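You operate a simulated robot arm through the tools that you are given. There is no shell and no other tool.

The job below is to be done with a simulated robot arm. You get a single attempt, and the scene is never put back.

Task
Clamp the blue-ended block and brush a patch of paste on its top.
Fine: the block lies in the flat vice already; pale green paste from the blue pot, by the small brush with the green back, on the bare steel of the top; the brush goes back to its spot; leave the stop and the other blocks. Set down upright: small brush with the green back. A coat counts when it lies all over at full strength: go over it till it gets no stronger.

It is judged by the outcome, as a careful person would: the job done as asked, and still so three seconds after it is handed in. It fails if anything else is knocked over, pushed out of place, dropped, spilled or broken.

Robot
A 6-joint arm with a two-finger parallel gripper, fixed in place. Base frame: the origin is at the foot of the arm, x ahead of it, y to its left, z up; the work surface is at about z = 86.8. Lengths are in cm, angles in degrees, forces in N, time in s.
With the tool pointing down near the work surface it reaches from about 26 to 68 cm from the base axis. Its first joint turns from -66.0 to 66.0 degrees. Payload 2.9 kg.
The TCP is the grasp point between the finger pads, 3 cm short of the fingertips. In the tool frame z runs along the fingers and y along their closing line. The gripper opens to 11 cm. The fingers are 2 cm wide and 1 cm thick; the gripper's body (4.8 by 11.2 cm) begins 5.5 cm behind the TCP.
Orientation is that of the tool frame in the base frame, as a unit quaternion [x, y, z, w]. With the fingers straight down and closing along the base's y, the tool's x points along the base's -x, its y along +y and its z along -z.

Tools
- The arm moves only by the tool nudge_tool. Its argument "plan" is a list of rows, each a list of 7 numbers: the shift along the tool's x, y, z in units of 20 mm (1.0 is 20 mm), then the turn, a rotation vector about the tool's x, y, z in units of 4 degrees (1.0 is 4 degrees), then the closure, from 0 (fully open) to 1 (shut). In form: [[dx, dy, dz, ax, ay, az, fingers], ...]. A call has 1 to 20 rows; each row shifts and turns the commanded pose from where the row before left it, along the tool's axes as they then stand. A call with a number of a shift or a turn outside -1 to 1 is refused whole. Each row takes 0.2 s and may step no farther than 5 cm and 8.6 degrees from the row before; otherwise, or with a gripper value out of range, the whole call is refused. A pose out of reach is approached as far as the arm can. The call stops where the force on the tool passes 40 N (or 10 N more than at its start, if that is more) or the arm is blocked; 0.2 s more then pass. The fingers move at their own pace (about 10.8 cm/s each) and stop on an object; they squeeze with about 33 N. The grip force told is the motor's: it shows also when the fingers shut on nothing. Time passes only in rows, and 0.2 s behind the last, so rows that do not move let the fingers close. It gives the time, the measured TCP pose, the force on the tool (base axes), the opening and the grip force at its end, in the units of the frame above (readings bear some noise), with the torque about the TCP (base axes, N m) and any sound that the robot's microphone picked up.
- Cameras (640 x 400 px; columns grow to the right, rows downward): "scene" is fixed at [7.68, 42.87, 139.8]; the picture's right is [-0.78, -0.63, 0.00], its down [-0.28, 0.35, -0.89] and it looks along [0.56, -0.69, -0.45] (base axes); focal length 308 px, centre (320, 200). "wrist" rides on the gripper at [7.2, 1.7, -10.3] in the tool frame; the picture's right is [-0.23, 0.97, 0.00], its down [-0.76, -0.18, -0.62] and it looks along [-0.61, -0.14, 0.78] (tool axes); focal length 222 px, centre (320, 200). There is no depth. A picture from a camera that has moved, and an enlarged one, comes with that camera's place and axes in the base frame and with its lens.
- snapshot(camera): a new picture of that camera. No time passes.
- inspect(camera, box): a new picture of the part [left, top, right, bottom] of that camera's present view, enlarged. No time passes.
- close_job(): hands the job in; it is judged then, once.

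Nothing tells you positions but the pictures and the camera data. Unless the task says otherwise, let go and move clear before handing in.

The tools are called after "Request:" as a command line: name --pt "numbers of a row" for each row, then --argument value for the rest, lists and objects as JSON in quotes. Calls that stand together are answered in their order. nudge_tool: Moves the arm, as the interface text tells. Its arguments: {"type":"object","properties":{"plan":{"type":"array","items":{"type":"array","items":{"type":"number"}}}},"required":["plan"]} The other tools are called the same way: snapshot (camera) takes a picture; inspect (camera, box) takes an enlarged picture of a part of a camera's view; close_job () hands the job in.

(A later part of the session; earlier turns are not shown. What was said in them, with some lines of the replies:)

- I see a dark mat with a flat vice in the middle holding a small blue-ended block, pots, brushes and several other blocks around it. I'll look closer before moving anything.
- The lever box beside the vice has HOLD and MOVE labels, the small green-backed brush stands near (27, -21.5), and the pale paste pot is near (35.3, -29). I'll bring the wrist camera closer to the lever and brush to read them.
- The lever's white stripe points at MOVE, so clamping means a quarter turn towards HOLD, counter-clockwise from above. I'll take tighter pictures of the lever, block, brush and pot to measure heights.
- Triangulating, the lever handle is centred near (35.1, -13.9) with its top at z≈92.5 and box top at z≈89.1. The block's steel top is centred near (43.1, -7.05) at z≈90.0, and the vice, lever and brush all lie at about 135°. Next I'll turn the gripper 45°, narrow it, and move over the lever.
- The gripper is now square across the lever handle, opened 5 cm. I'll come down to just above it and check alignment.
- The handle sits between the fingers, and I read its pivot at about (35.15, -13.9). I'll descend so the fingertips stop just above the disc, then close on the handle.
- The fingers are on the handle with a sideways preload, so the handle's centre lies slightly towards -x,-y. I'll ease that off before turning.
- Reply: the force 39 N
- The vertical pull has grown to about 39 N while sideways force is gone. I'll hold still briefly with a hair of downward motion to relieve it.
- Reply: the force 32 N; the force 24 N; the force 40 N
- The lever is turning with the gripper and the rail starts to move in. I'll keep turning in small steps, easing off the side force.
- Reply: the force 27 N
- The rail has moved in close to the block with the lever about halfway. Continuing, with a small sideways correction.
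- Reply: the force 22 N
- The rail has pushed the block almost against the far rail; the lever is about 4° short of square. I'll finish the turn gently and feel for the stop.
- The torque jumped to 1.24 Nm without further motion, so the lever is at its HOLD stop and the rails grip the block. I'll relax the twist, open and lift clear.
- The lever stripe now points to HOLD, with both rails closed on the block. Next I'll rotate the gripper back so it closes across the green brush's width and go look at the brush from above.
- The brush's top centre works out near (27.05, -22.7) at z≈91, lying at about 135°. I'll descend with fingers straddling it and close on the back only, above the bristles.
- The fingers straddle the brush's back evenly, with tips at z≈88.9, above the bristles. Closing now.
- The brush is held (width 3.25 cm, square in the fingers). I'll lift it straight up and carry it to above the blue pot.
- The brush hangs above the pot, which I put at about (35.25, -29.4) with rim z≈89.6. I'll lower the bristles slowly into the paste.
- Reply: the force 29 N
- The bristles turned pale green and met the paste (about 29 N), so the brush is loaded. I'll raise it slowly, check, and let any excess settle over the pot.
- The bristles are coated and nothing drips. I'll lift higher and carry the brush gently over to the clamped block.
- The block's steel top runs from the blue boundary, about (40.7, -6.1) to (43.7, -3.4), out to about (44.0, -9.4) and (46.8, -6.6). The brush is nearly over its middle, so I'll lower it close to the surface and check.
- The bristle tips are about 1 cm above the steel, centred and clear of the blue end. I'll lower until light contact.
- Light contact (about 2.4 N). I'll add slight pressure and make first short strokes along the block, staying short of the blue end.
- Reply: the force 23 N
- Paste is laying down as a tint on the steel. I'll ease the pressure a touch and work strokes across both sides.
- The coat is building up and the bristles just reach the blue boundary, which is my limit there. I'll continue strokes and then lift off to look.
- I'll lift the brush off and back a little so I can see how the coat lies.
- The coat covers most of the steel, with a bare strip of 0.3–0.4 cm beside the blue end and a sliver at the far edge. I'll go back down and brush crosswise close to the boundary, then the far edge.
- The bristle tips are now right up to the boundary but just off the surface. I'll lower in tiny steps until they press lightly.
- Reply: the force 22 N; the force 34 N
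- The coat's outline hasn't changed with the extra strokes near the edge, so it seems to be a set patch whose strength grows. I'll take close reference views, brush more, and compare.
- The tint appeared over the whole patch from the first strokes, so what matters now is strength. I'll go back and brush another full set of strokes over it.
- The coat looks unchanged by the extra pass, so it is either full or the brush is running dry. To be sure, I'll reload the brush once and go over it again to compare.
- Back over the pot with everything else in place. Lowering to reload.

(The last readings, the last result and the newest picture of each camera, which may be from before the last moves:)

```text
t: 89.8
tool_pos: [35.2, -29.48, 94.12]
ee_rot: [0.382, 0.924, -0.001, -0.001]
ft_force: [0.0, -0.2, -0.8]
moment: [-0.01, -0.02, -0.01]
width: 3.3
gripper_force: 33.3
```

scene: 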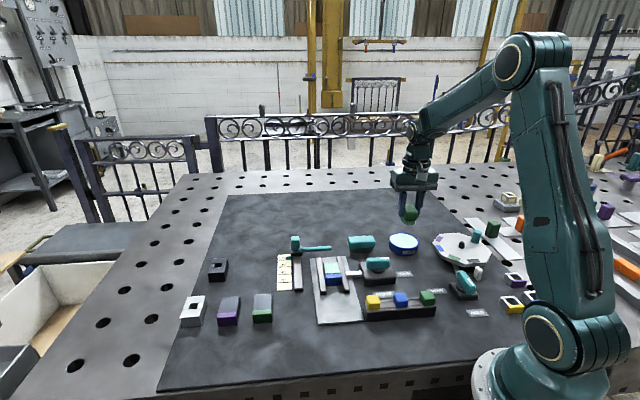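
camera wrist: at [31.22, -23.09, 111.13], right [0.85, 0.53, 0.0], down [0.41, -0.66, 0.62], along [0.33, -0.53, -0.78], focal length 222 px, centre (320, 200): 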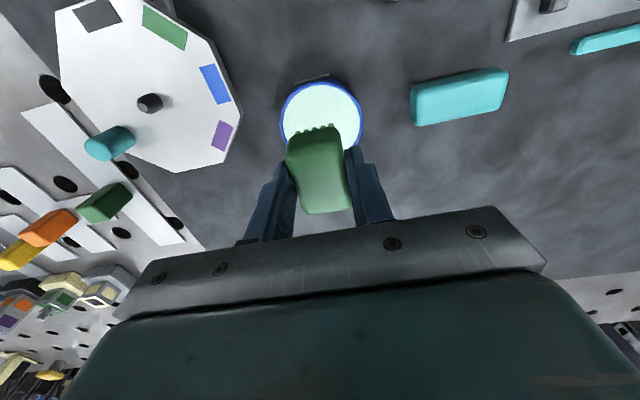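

I'm still just above firm contact, so I'll lower a little further.

Request:
nudge_tool --pt "0 0 0.04 0 0 0 1" --pt "0 0 0.04 0 0 0 1" --pt "0 0 0 0 0 0 1" --pt "0 0 0 0 0 0 1"

Request:
inspect --camera "scene" --box '[375, 205, 435, 265]'

```text
t: 90.8
tool_pos: [35.15, -29.42, 94.22]
ee_rot: [0.382, 0.924, -0.002, 0.002]
ft_force: [-0.8, -0.2, 18.0]
moment: [0.12, 0.11, 0.0]
width: 3.27
gripper_force: 32.6
```

```text
6.67 times, centred on (405, 235) of scene
camera zoom: at [7.66, 42.89, 139.8], right [-0.78, -0.63, 0.0], down [-0.28, 0.35, -0.89], along [0.56, -0.69, -0.45], focal length 2056 px, centre (-247, -33)
```

zoom: 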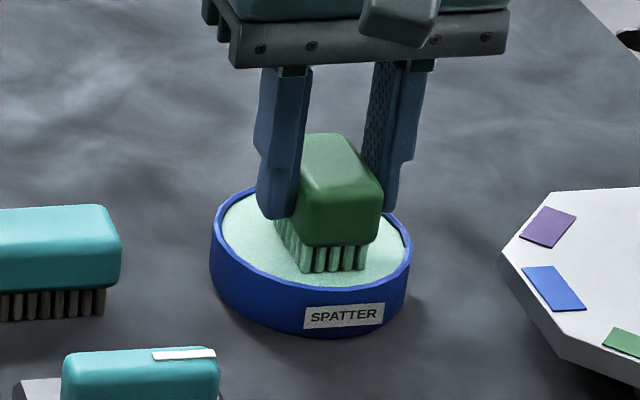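

Reloaded (18 N against the paste). Lifting slowly and carrying it back to the block.

Request:
nudge_tool --pt "0 0 -0.1 0 0 0 1" --pt "0 0 -0.1 0 0 0 1" --pt "0 0 -0.25 0 0 0 1" --pt "0 0 0 0 0 0 1" --pt "0 0 0 0 0 0 1" --pt "0 0 -0.4 0 0 0 1" --pt "0 0 -0.5 0 0 0 1" --pt "0 0 -0.6 0 0 0 1" --pt "0 0 -0.6 0 0 0 1" --pt "0 0 -0.5 0 0 0 1" --pt "0 0 -0.4 0 0 0 1" --pt "0.1 0.2 0 0 0 0 1" --pt "0.2 0.4 0 0 0 0 1" --pt "0.25 0.56 0 0 0 0 1" --pt "0.25 0.56 0 0 0 0 1" --pt "0.25 0.56 0 0 0 0 1" --pt "0.25 0.56 0 0 0 0 1" --pt "0.25 0.56 0 0 0 0 1" --pt "0.25 0.56 0 0 0 0 1" --pt "0.25 0.56 0 0 0 0 1"

Request:
nudge_tool --pt "0.25 0.56 0 0 0 0 1" --pt "0.25 0.56 0 0 0 0 1" --pt "0.25 0.56 0 0 0 0 1" --pt "0.25 0.56 0 0 0 0 1" --pt "0.25 0.56 0 0 0 0 1" --pt "0.25 0.56 0 0 0 0 1" --pt "0.25 0.56 0 0 0 0 1" --pt "0.25 0.56 0 0 0 0 1" --pt "0.25 0.56 0 0 0 0 1" --pt "0.25 0.56 0 0 0 0 1" --pt "0.25 0.56 0 0 0 0 1" --pt "0.26 0.52 0 0 0 0 1" --pt "0 0 0 0 0 0 1" --pt "0 0 0 0 0 0 1"

Request:
inspect --camera "wrist" --box '[220, 60, 420, 220]'

Request:
inspect --camera "scene" --box '[290, 220, 400, 310]'

```text
t: 95.0
tool_pos: [38.59, -20.08, 100.79]
ee_rot: [0.383, 0.924, -0.001, -0.001]
ft_force: [0.9, 0.3, -0.8]
moment: [0.0, 0.0, 0.01]
width: 3.31
gripper_force: 33.4
```

```text
t: 98.0
tool_pos: [43.74, -6.36, 100.8]
ee_rot: [0.383, 0.924, -0.001, -0.001]
ft_force: [0.5, 0.0, -0.9]
moment: [-0.01, -0.01, 0.0]
width: 3.28
gripper_force: 32.4
```

```text
2.50 times, centred on (320, 140) of wrist
camera zoom: at [39.83, -0.05, 111.07], right [0.85, 0.53, 0.0], down [0.41, -0.66, 0.62], along [0.33, -0.53, -0.78], focal length 555 px, centre (320, 350)
```

zoom: 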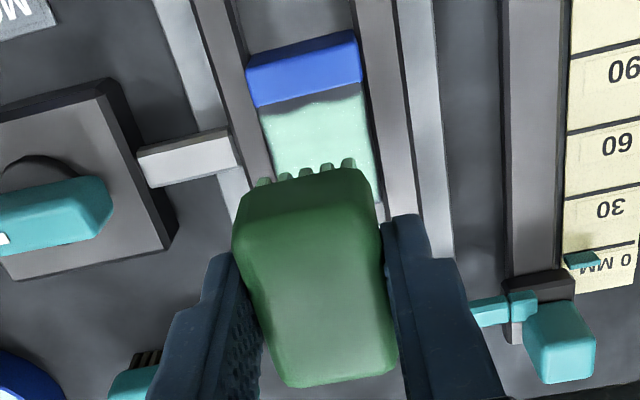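

```text
4.44 times, centred on (345, 265) of scene
camera zoom: at [7.68, 42.87, 139.8], right [-0.78, -0.63, 0.0], down [-0.28, 0.35, -0.89], along [0.56, -0.69, -0.45], focal length 1371 px, centre (209, -89)
```

zoom: 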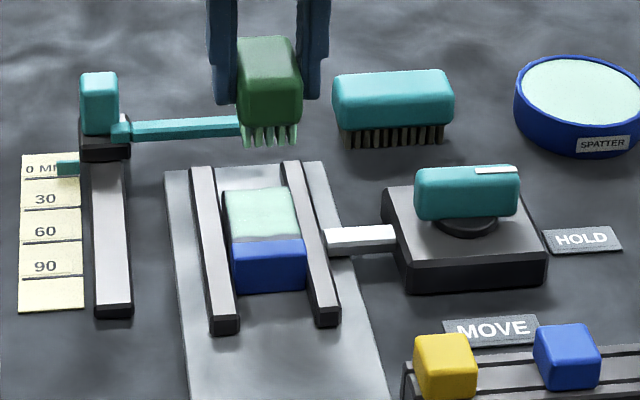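

Brush is reloaded and over the block again; unshadowed, the coat already looks nearly the pot's colour. I'll lower to light contact and brush another full set.

Request:
nudge_tool --pt "0 0 0.5 0 0 0 1" --pt "0 0 0.7 0 0 0 1" --pt "0 0 0.7 0 0 0 1" --pt "0 0 0.5 0 0 0 1" --pt "0 0 0.3 0 0 0 1" --pt "0 0 0.1 0 0 0 1" --pt "0 0 0.05 0 0 0 1" --pt "0 0 0 0 0 0 1"

```text
t: 99.8
tool_pos: [43.91, -6.38, 95.29]
ee_rot: [0.382, 0.924, -0.001, 0.0]
ft_force: [-0.6, 0.6, -0.5]
moment: [-0.01, 0.0, 0.0]
width: 3.3
gripper_force: 33.3
```

Request:
nudge_tool --pt "0 0 0.06 0 0 0 1" --pt "0 0 0.06 0 0 0 1" --pt "0 0 0.05 0 0 0 1" --pt "0 0 0 0 0 0 1"

```text
t: 100.8
tool_pos: [43.77, -6.38, 94.83]
ee_rot: [0.382, 0.924, 0.0, 0.001]
ft_force: [-5.8, -1.0, 16.8]
moment: [0.02, 0.28, -0.02]
width: 3.3
gripper_force: 32.6
```

Request:
nudge_tool --pt "0.08 0.1 -0.015 0 0 0 1" --pt "0.08 0.13 0 0 0 0 1" --pt "-0.14 0 0 0 0 0 1" --pt "-0.14 0 0 0 0 0 1" --pt "-0.14 0 0 0 0 0 1" --pt "-0.14 0 0 0 0 0 1" --pt "0 -0.12 0 0 0 0 1" --pt "0.14 0 0 0 0 0 1" --pt "0.14 0 0 0 0 0 1" --pt "0.14 0 0 0 0 0 1" --pt "0.14 0 0 0 0 0 1" --pt "0 -0.12 0 0 0 0 1" --pt "-0.14 0 0 0 0 0 1" --pt "-0.14 0 0 0 0 0 1" --pt "-0.14 0 0 0 0 0 1" --pt "-0.14 0 0 0 0 0 1" --pt "0 -0.12 0 0 0 0 1" --pt "0.14 0 0 0 0 0 1" --pt "0.14 0 0 0 0 0 1" --pt "0.14 0 0 0 0 0 1"

Request:
nudge_tool --pt "0.14 0 0 0 0 0 1" --pt "0 -0.1 0 0 0 0 1" --pt "-0.14 0 0 0 0 0 1" --pt "-0.14 0 0 0 0 0 1" --pt "-0.14 0 0 0 0 0 1" --pt "-0.14 0 0 0 0 0 1" --pt "0 0.15 0 0 0 0 1" --pt "0 0.15 0 0 0 0 1" --pt "0 0.15 0 0 0 0 1" --pt "0.14 0 0 0 0 0 1" --pt "0.14 0 0 0 0 0 1" --pt "0.14 0 0 0 0 0 1" --pt "0.14 0 0 0 0 0 1" --pt "0 -0.15 0 0 0 0 1" --pt "0 -0.15 0 0 0 0 1" --pt "0 -0.15 0 0 0 0 1" --pt "-0.14 0 0 0 0 0 1" --pt "-0.14 0 0 0 0 0 1" --pt "-0.14 0 0 0 0 0 1" --pt "-0.14 0 0 0 0 0 1"

```text
t: 105.0
tool_pos: [43.76, -6.51, 94.89]
ee_rot: [0.382, 0.924, -0.001, 0.001]
ft_force: [3.3, -2.5, 8.7]
moment: [-0.04, -0.11, -0.02]
width: 3.28
gripper_force: 33.1
```

```text
t: 109.2
tool_pos: [44.1, -7.16, 94.84]
ee_rot: [0.383, 0.924, 0.0, 0.0]
ft_force: [-4.4, 3.9, 13.9]
moment: [0.19, 0.13, 0.0]
width: 3.3
gripper_force: 32.5
```

Request:
nudge_tool --pt "0 0 -0.3 0 0 0 1" --pt "-0.2 0 -0.6 0 0 0 1" --pt "-0.55 0 -0.7 0 0 0 1" --pt "-0.6 0 -0.4 0 0 0 1" --pt "-0.6 0 0 0 0 0 1" --pt "-0.3 0 0 0 0 0 1" --pt "0 0 0 0 0 0 1"

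Request:
inspect --camera "scene" --box '[328, 258, 360, 280]'

Request:
inspect --camera "wrist" --box '[270, 0, 350, 110]'

Request:
inspect --camera "scene" --box '[315, 225, 365, 275]'

```text
t: 110.8
tool_pos: [47.3, -10.48, 98.8]
ee_rot: [0.383, 0.924, -0.001, 0.0]
ft_force: [0.4, 0.5, -0.7]
moment: [0.01, 0.02, -0.01]
width: 3.29
gripper_force: 32.7
```

```text
16.00 times, centred on (344, 269) of scene
camera zoom: at [7.68, 42.87, 139.8], right [-0.78, -0.63, 0.0], down [-0.28, 0.35, -0.89], along [0.56, -0.69, -0.45], focal length 4935 px, centre (-64, -904)
```

zoom: 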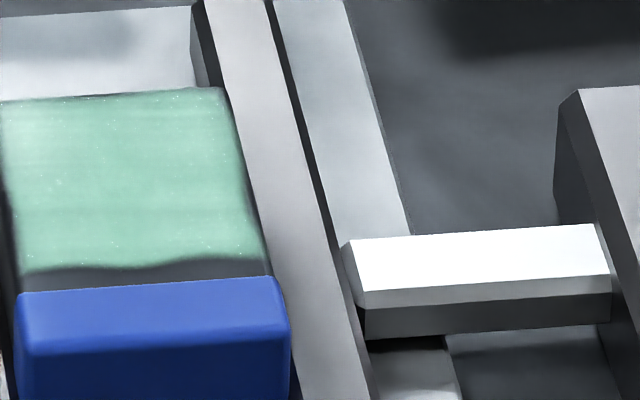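

```text
3.64 times, centred on (310, 55) of wrist
camera zoom: at [43.35, -4.06, 109.07], right [0.85, 0.53, 0.0], down [0.41, -0.66, 0.62], along [0.33, -0.53, -0.78], focal length 808 px, centre (356, 727)
```

zoom: 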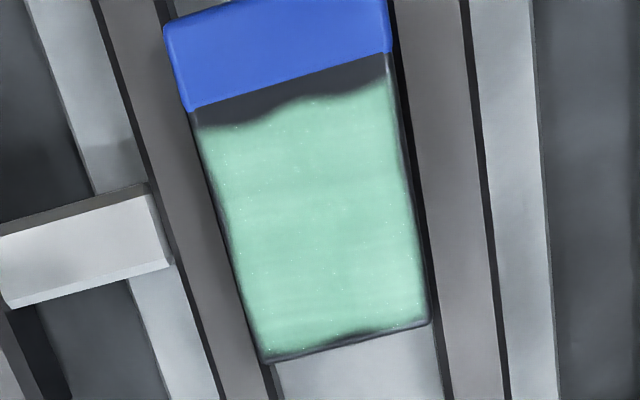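

```text
8.00 times, centred on (340, 250) of scene
camera zoom: at [7.68, 42.87, 139.8], right [-0.78, -0.63, 0.0], down [-0.28, 0.35, -0.89], along [0.56, -0.69, -0.45], focal length 2468 px, centre (160, -200)
```

zoom: 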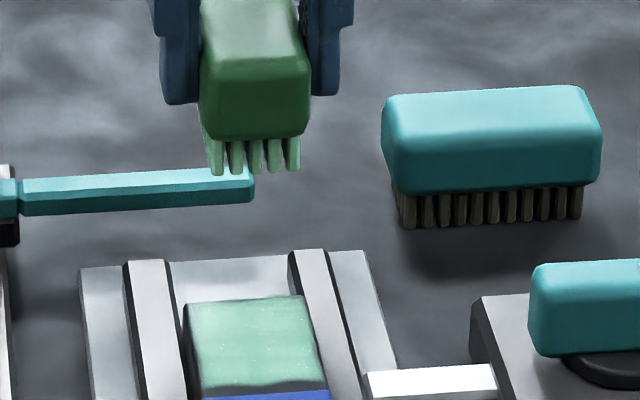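

The coat looks identical before and after reloading and re-brushing, so it is at full strength. I'll check how the brush sits in the fingers before returning it to its spot near (27.2, -22.8).

Request:
inspect --camera "wrist" --box '[220, 80, 420, 240]'

Request:
inspect --camera "scene" --box '[310, 190, 370, 250]'

```text
2.50 times, centred on (320, 160) of wrist
camera zoom: at [43.35, -4.06, 109.07], right [0.85, 0.53, 0.0], down [0.41, -0.66, 0.62], along [0.33, -0.53, -0.78], focal length 555 px, centre (320, 300)
```

zoom: 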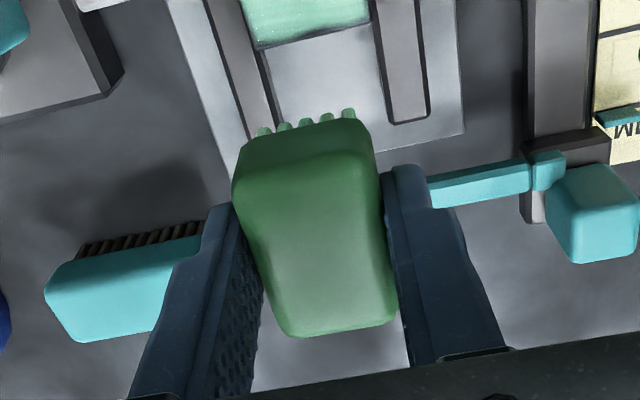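

```text
6.67 times, centred on (340, 220) of scene
camera zoom: at [7.68, 42.87, 139.8], right [-0.78, -0.63, 0.0], down [-0.28, 0.35, -0.89], along [0.56, -0.69, -0.45], focal length 2056 px, centre (187, 67)
```

zoom: 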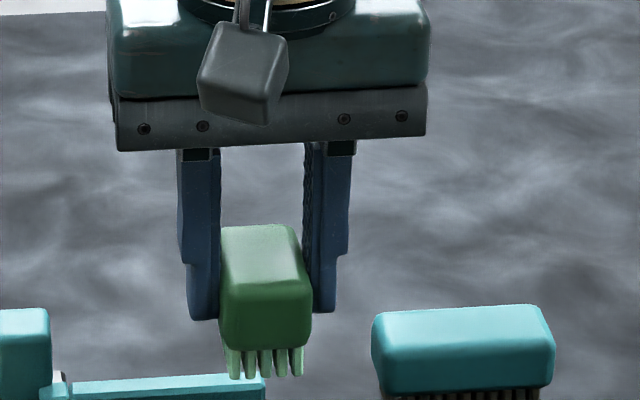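

The brush sits square in the fingers. I'll raise it and carry it back over its spot.

Request:
nudge_tool --pt "0 0 -0.5 0 0 0 1" --pt "0.05 -0.2 -0.6 0 0 0 1" --pt "0.1 -0.4 0 0 0 0 1" --pt "0.14 -0.58 0 0 0 0 1" --pt "0.14 -0.58 0 0 0 0 1" --pt "0.14 -0.58 0 0 0 0 1" --pt "0.14 -0.58 0 0 0 0 1" --pt "0.14 -0.58 0 0 0 0 1" --pt "0.14 -0.58 0 0 0 0 1" --pt "0.14 -0.58 0 0 0 0 1" --pt "0.14 -0.58 0 0 0 0 1" --pt "0.14 -0.58 0 0 0 0 1" --pt "0.14 -0.58 0 0 0 0 1" --pt "0.14 -0.58 0 0 0 0 1" --pt "0.14 -0.58 0 0 0 0 1" --pt "0.14 -0.58 0 0 0 0 1" --pt "0.14 -0.58 0 0 0 0 1" --pt "0.14 -0.58 0 0 0 0 1" --pt "0.14 -0.58 0 0 0 0 1" --pt "0.14 -0.58 0 0 0 0 1"

Request:
nudge_tool --pt "0.14 -0.58 0 0 0 0 1" --pt "0.09 -0.42 0 0 0 0 1" --pt "0 0 0 0 0 0 1" --pt "0 0 0 0 0 0 1" --pt "0 0 0 0 0 0 1"

Request:
snapshot --camera "wrist"

```text
t: 115.0
tool_pos: [28.94, -21.66, 100.94]
ee_rot: [0.382, 0.924, -0.001, 0.0]
ft_force: [-0.4, -0.1, -0.5]
moment: [0.04, 0.01, 0.01]
width: 3.3
gripper_force: 32.5
```

```text
t: 116.2
tool_pos: [27.09, -22.74, 101.05]
ee_rot: [0.383, 0.924, -0.001, 0.001]
ft_force: [-0.1, -0.2, 0.2]
moment: [0.04, 0.0, 0.03]
width: 3.3
gripper_force: 33.1
```

```text
taken
camera wrist: at [23.21, -16.37, 111.28], right [0.85, 0.53, 0.0], down [0.41, -0.66, 0.62], along [0.33, -0.53, -0.78], focal length 222 px, centre (320, 200)
```

wrist: 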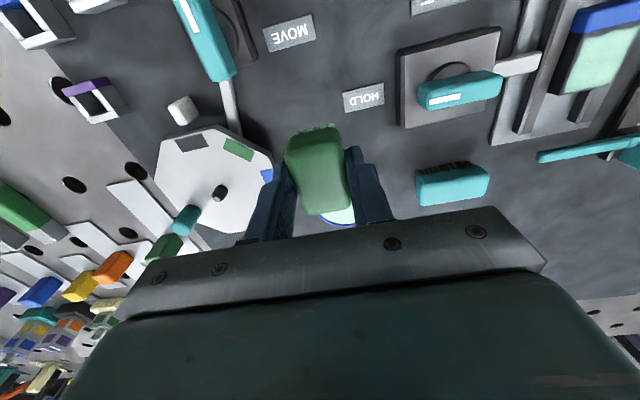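

Position matches the grasp pose to within a millimetre. Lowering the brush onto its spot.

Request:
nudge_tool --pt "-0.02 -0.02 0.5 0 0 0 1" --pt "0 0 0.8 0 0 0 1" --pt "0 0 0.8 0 0 0 1" --pt "0 0 0.8 0 0 0 1" --pt "0 0 0.6 0 0 0 1" --pt "0 0 0.4 0 0 0 1" --pt "0 0 0.2 0 0 0 1" --pt "0 0 0.1 0 0 0 1" --pt "0 0 0 0 0 0 1"

Request:
nudge_tool --pt "0 0 0.08 0 0 0 1" --pt "0 0 0.08 0 0 0 1" --pt "0 0 0 0 0 0 1"

Request:
inspect --camera "scene" --box '[390, 220, 460, 280]'

```text
t: 118.2
tool_pos: [27.3, -22.85, 92.74]
ee_rot: [0.383, 0.924, -0.001, -0.001]
ft_force: [0.6, -0.2, 0.3]
moment: [0.03, 0.0, -0.02]
width: 3.28
gripper_force: 32.8
```

```text
t: 119.0
tool_pos: [27.22, -22.71, 92.41]
ee_rot: [0.383, 0.924, -0.002, -0.001]
ft_force: [0.3, 0.4, -0.1]
moment: [-0.04, 0.01, -0.01]
width: 3.3
gripper_force: 32.4
```

```text
6.67 times, centred on (425, 250) of scene
camera zoom: at [7.68, 42.87, 139.8], right [-0.78, -0.63, 0.0], down [-0.28, 0.35, -0.89], along [0.56, -0.69, -0.45], focal length 2056 px, centre (-380, -133)
```

zoom: 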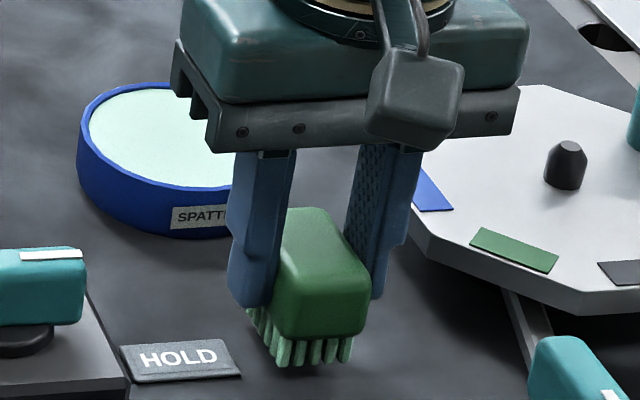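

Request:
nudge_tool --pt "0 0 0.1 0 0 0 1" --pt "0 0 0.1 0 0 0 1" --pt "0 0 0.06 0 0 0 1" --pt "0 0 0 0 0 0 1"

Request:
nudge_tool --pt "0 0 0.04 0 0 0 1" --pt "0 0 0.03 0 0 0 1" --pt "0 0 0 0 0 0 1"

Request:
inspect --camera "scene" --box '[390, 220, 460, 280]'

```text
t: 120.0
tool_pos: [27.13, -22.79, 91.79]
ee_rot: [0.383, 0.924, -0.002, 0.0]
ft_force: [0.0, 0.8, 0.0]
moment: [-0.03, -0.02, 0.0]
width: 3.28
gripper_force: 33.2
```

```text
t: 120.8
tool_pos: [27.16, -22.96, 91.75]
ee_rot: [0.383, 0.924, 0.0, -0.001]
ft_force: [0.4, 0.4, -0.5]
moment: [0.03, 0.02, 0.02]
width: 3.27
gripper_force: 33.2
```

```text
6.67 times, centred on (425, 250) of scene
camera zoom: at [7.68, 42.87, 139.8], right [-0.78, -0.63, 0.0], down [-0.28, 0.35, -0.89], along [0.56, -0.69, -0.45], focal length 2056 px, centre (-380, -133)
```

zoom: 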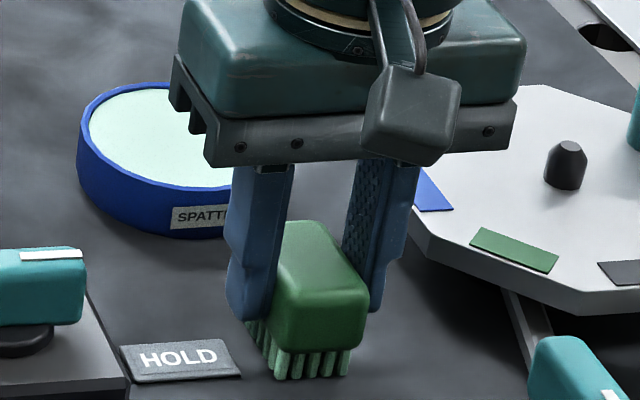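

Request:
nudge_tool --pt "0 0 0.03 0 0 0 1" --pt "0 0 0.02 0 0 0 1" --pt "0 0 0 0 0 0 1"

```text
t: 121.6
tool_pos: [27.29, -22.93, 91.69]
ee_rot: [0.382, 0.924, -0.001, 0.0]
ft_force: [-3.4, -1.2, 15.9]
moment: [0.0, 0.1, 0.02]
width: 3.3
gripper_force: 33.1
```

The bristles are down on the mat (16 N). I'll ease the pressure, open the fingers gradually and rise straight up.

Request:
nudge_tool --pt "0 0 -0.02 0 0 0 1" --pt "0 0 0 0 0 0 1" --pt "0 0 0 0 0 0 0.66" --pt "0 0 0 0 0 0 0.58" --pt "0 0 0 0 0 0 0.5" --pt "0 0 0 0 0 0 0.5" --pt "0 0 0 0 0 0 0.5"

Request:
inspect --camera "scene" --box '[390, 220, 460, 280]'

Request:
inspect --camera "wrist" --box '[220, 80, 420, 240]'

```text
t: 123.2
tool_pos: [27.24, -22.82, 91.8]
ee_rot: [0.382, 0.924, -0.001, 0.0]
ft_force: [-1.2, 0.0, 0.3]
moment: [0.01, -0.01, 0.0]
width: 5.5
gripper_force: 0.1
```

```text
6.67 times, centred on (425, 250) of scene
camera zoom: at [7.68, 42.87, 139.8], right [-0.78, -0.63, 0.0], down [-0.28, 0.35, -0.89], along [0.56, -0.69, -0.45], focal length 2056 px, centre (-380, -133)
```

zoom: 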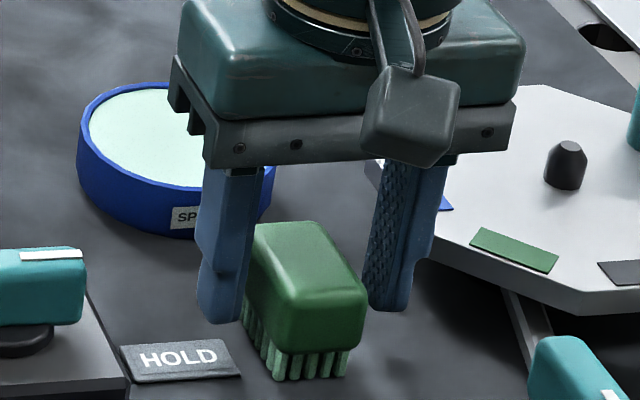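

```text
2.50 times, centred on (320, 160) of wrist
camera zoom: at [23.26, -16.44, 101.91], right [0.85, 0.53, 0.0], down [0.41, -0.66, 0.62], along [0.33, -0.53, -0.78], focal length 555 px, centre (320, 300)
```

zoom: 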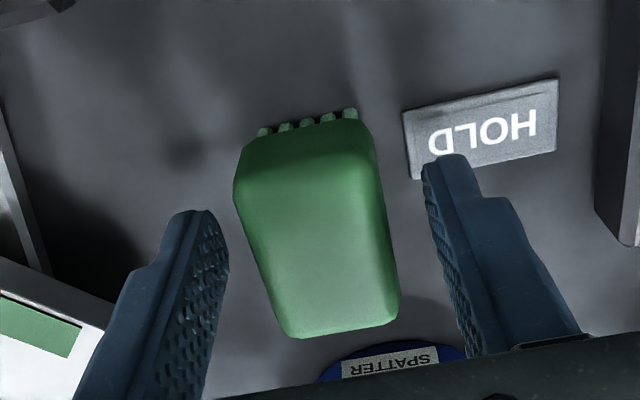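

The brush stands upright on its spot, matching its original picture position to within a millimetre or two. Lifting clear.

Request:
nudge_tool --pt "0 0 -0.3 0 0 0 0.5" --pt "0 0 -0.6 0 0 0 0.5" --pt "0 0 -0.9 0 0 0 0.5" --pt "0 0 -1 0 0 0 0.5" --pt "0 0 -1 0 0 0 0.5" --pt "0 0 -1 0 0 0 0.5" --pt "0 0 -1 0 0 0 0.5" --pt "0 0.5 -1 0 0 0 0.5" --pt "0 0.5 -1 0 0 0 0.5" --pt "0 0 0 0 0 0 0.5"

Request:
snapshot --camera "scene"

Request:
inspect --camera "scene" --box '[260, 220, 420, 330]'

Request:
inspect --camera "scene" --box '[380, 180, 580, 330]'

Request:
inspect --camera "scene" --box '[315, 250, 365, 290]'

Request:
snapshot --camera "wrist"

```text
t: 125.4
tool_pos: [28.63, -21.31, 107.39]
ee_rot: [0.383, 0.924, -0.001, 0.001]
ft_force: [-0.3, 0.3, 0.1]
moment: [0.03, -0.03, 0.01]
width: 5.48
gripper_force: 0.1
```

```text
taken
```

scene: 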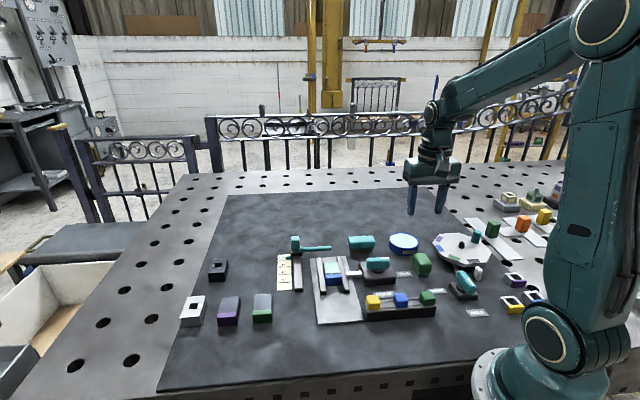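

```text
3.64 times, centred on (340, 275) of scene
camera zoom: at [7.68, 42.87, 139.8], right [-0.78, -0.63, 0.0], down [-0.28, 0.35, -0.89], along [0.56, -0.69, -0.45], focal length 1122 px, centre (247, -73)
```

zoom: 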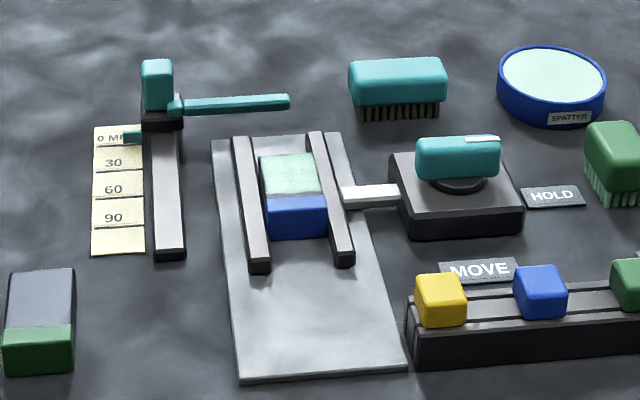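

```text
2.67 times, centred on (480, 255) of scene
camera zoom: at [7.68, 42.87, 139.8], right [-0.78, -0.63, 0.0], down [-0.28, 0.35, -0.89], along [0.56, -0.69, -0.45], focal length 823 px, centre (-107, 53)
```

zoom: 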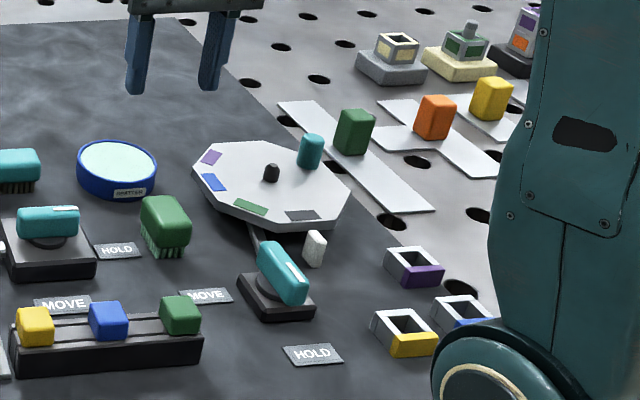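

```text
10.00 times, centred on (340, 270) of scene
camera zoom: at [7.68, 42.87, 139.8], right [-0.78, -0.63, 0.0], down [-0.28, 0.35, -0.89], along [0.56, -0.69, -0.45], focal length 3085 px, centre (120, -500)
```

zoom: 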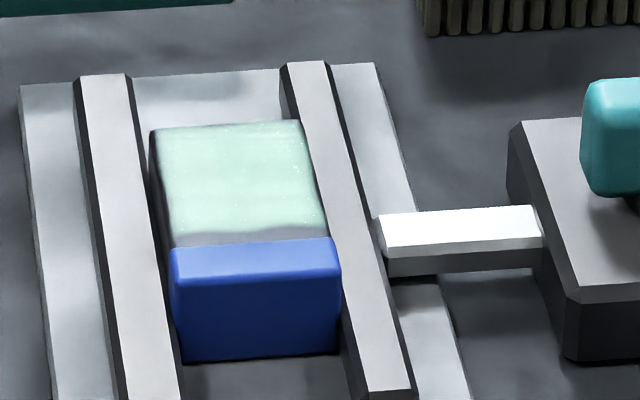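

```text
taken
camera wrist: at [24.59, -14.97, 117.55], right [0.85, 0.53, 0.0], down [0.41, -0.66, 0.62], along [0.33, -0.53, -0.78], focal length 222 px, centre (320, 200)
```

wrist: 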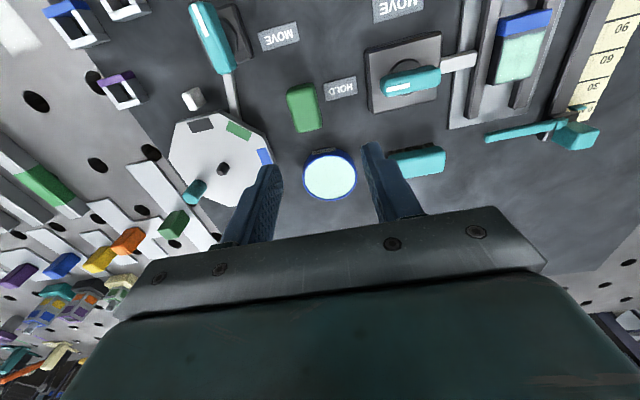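

The lever points at HOLD with both rails tight on the block, and the steel top has an even pale green coat. The green-backed brush stands upright on its spot. The pot, stop, other brush and blocks are where they were, and the gripper is empty and clear, so I'm handing in.

Request:
close_job

```text
The job is handed in.
```

The blue-ended block is clamped and its steel top has an even coat of pale green paste. I've handed the job in; no verdict came back.

- **Clamp:** I turned the vice lever to its HOLD stop. The rails pushed the block about 1 cm sideways and now grip it. It didn't shift while I brushed.
- **Coat:** I went over the patch with several sets of strokes, then reloaded the brush and went over it again. It looked no stronger after that, so I took it to be at full strength.
- **Bare strip:** about 0.3–0.4 cm of steel beside the blue end has no paste, and there is a thin bare line along the other edges. Strokes right up to the blue boundary didn't extend the coat. I stopped there to keep paste off the blue.
- **Brush:** the small green-backed brush stands upright on its spot, within a millimetre or two of where it was. Its bristles still carry paste.
- **Everything else:** the stop, the other blocks, the pot and the other brush look unmoved in the last pictures. The gripper is empty and clear.
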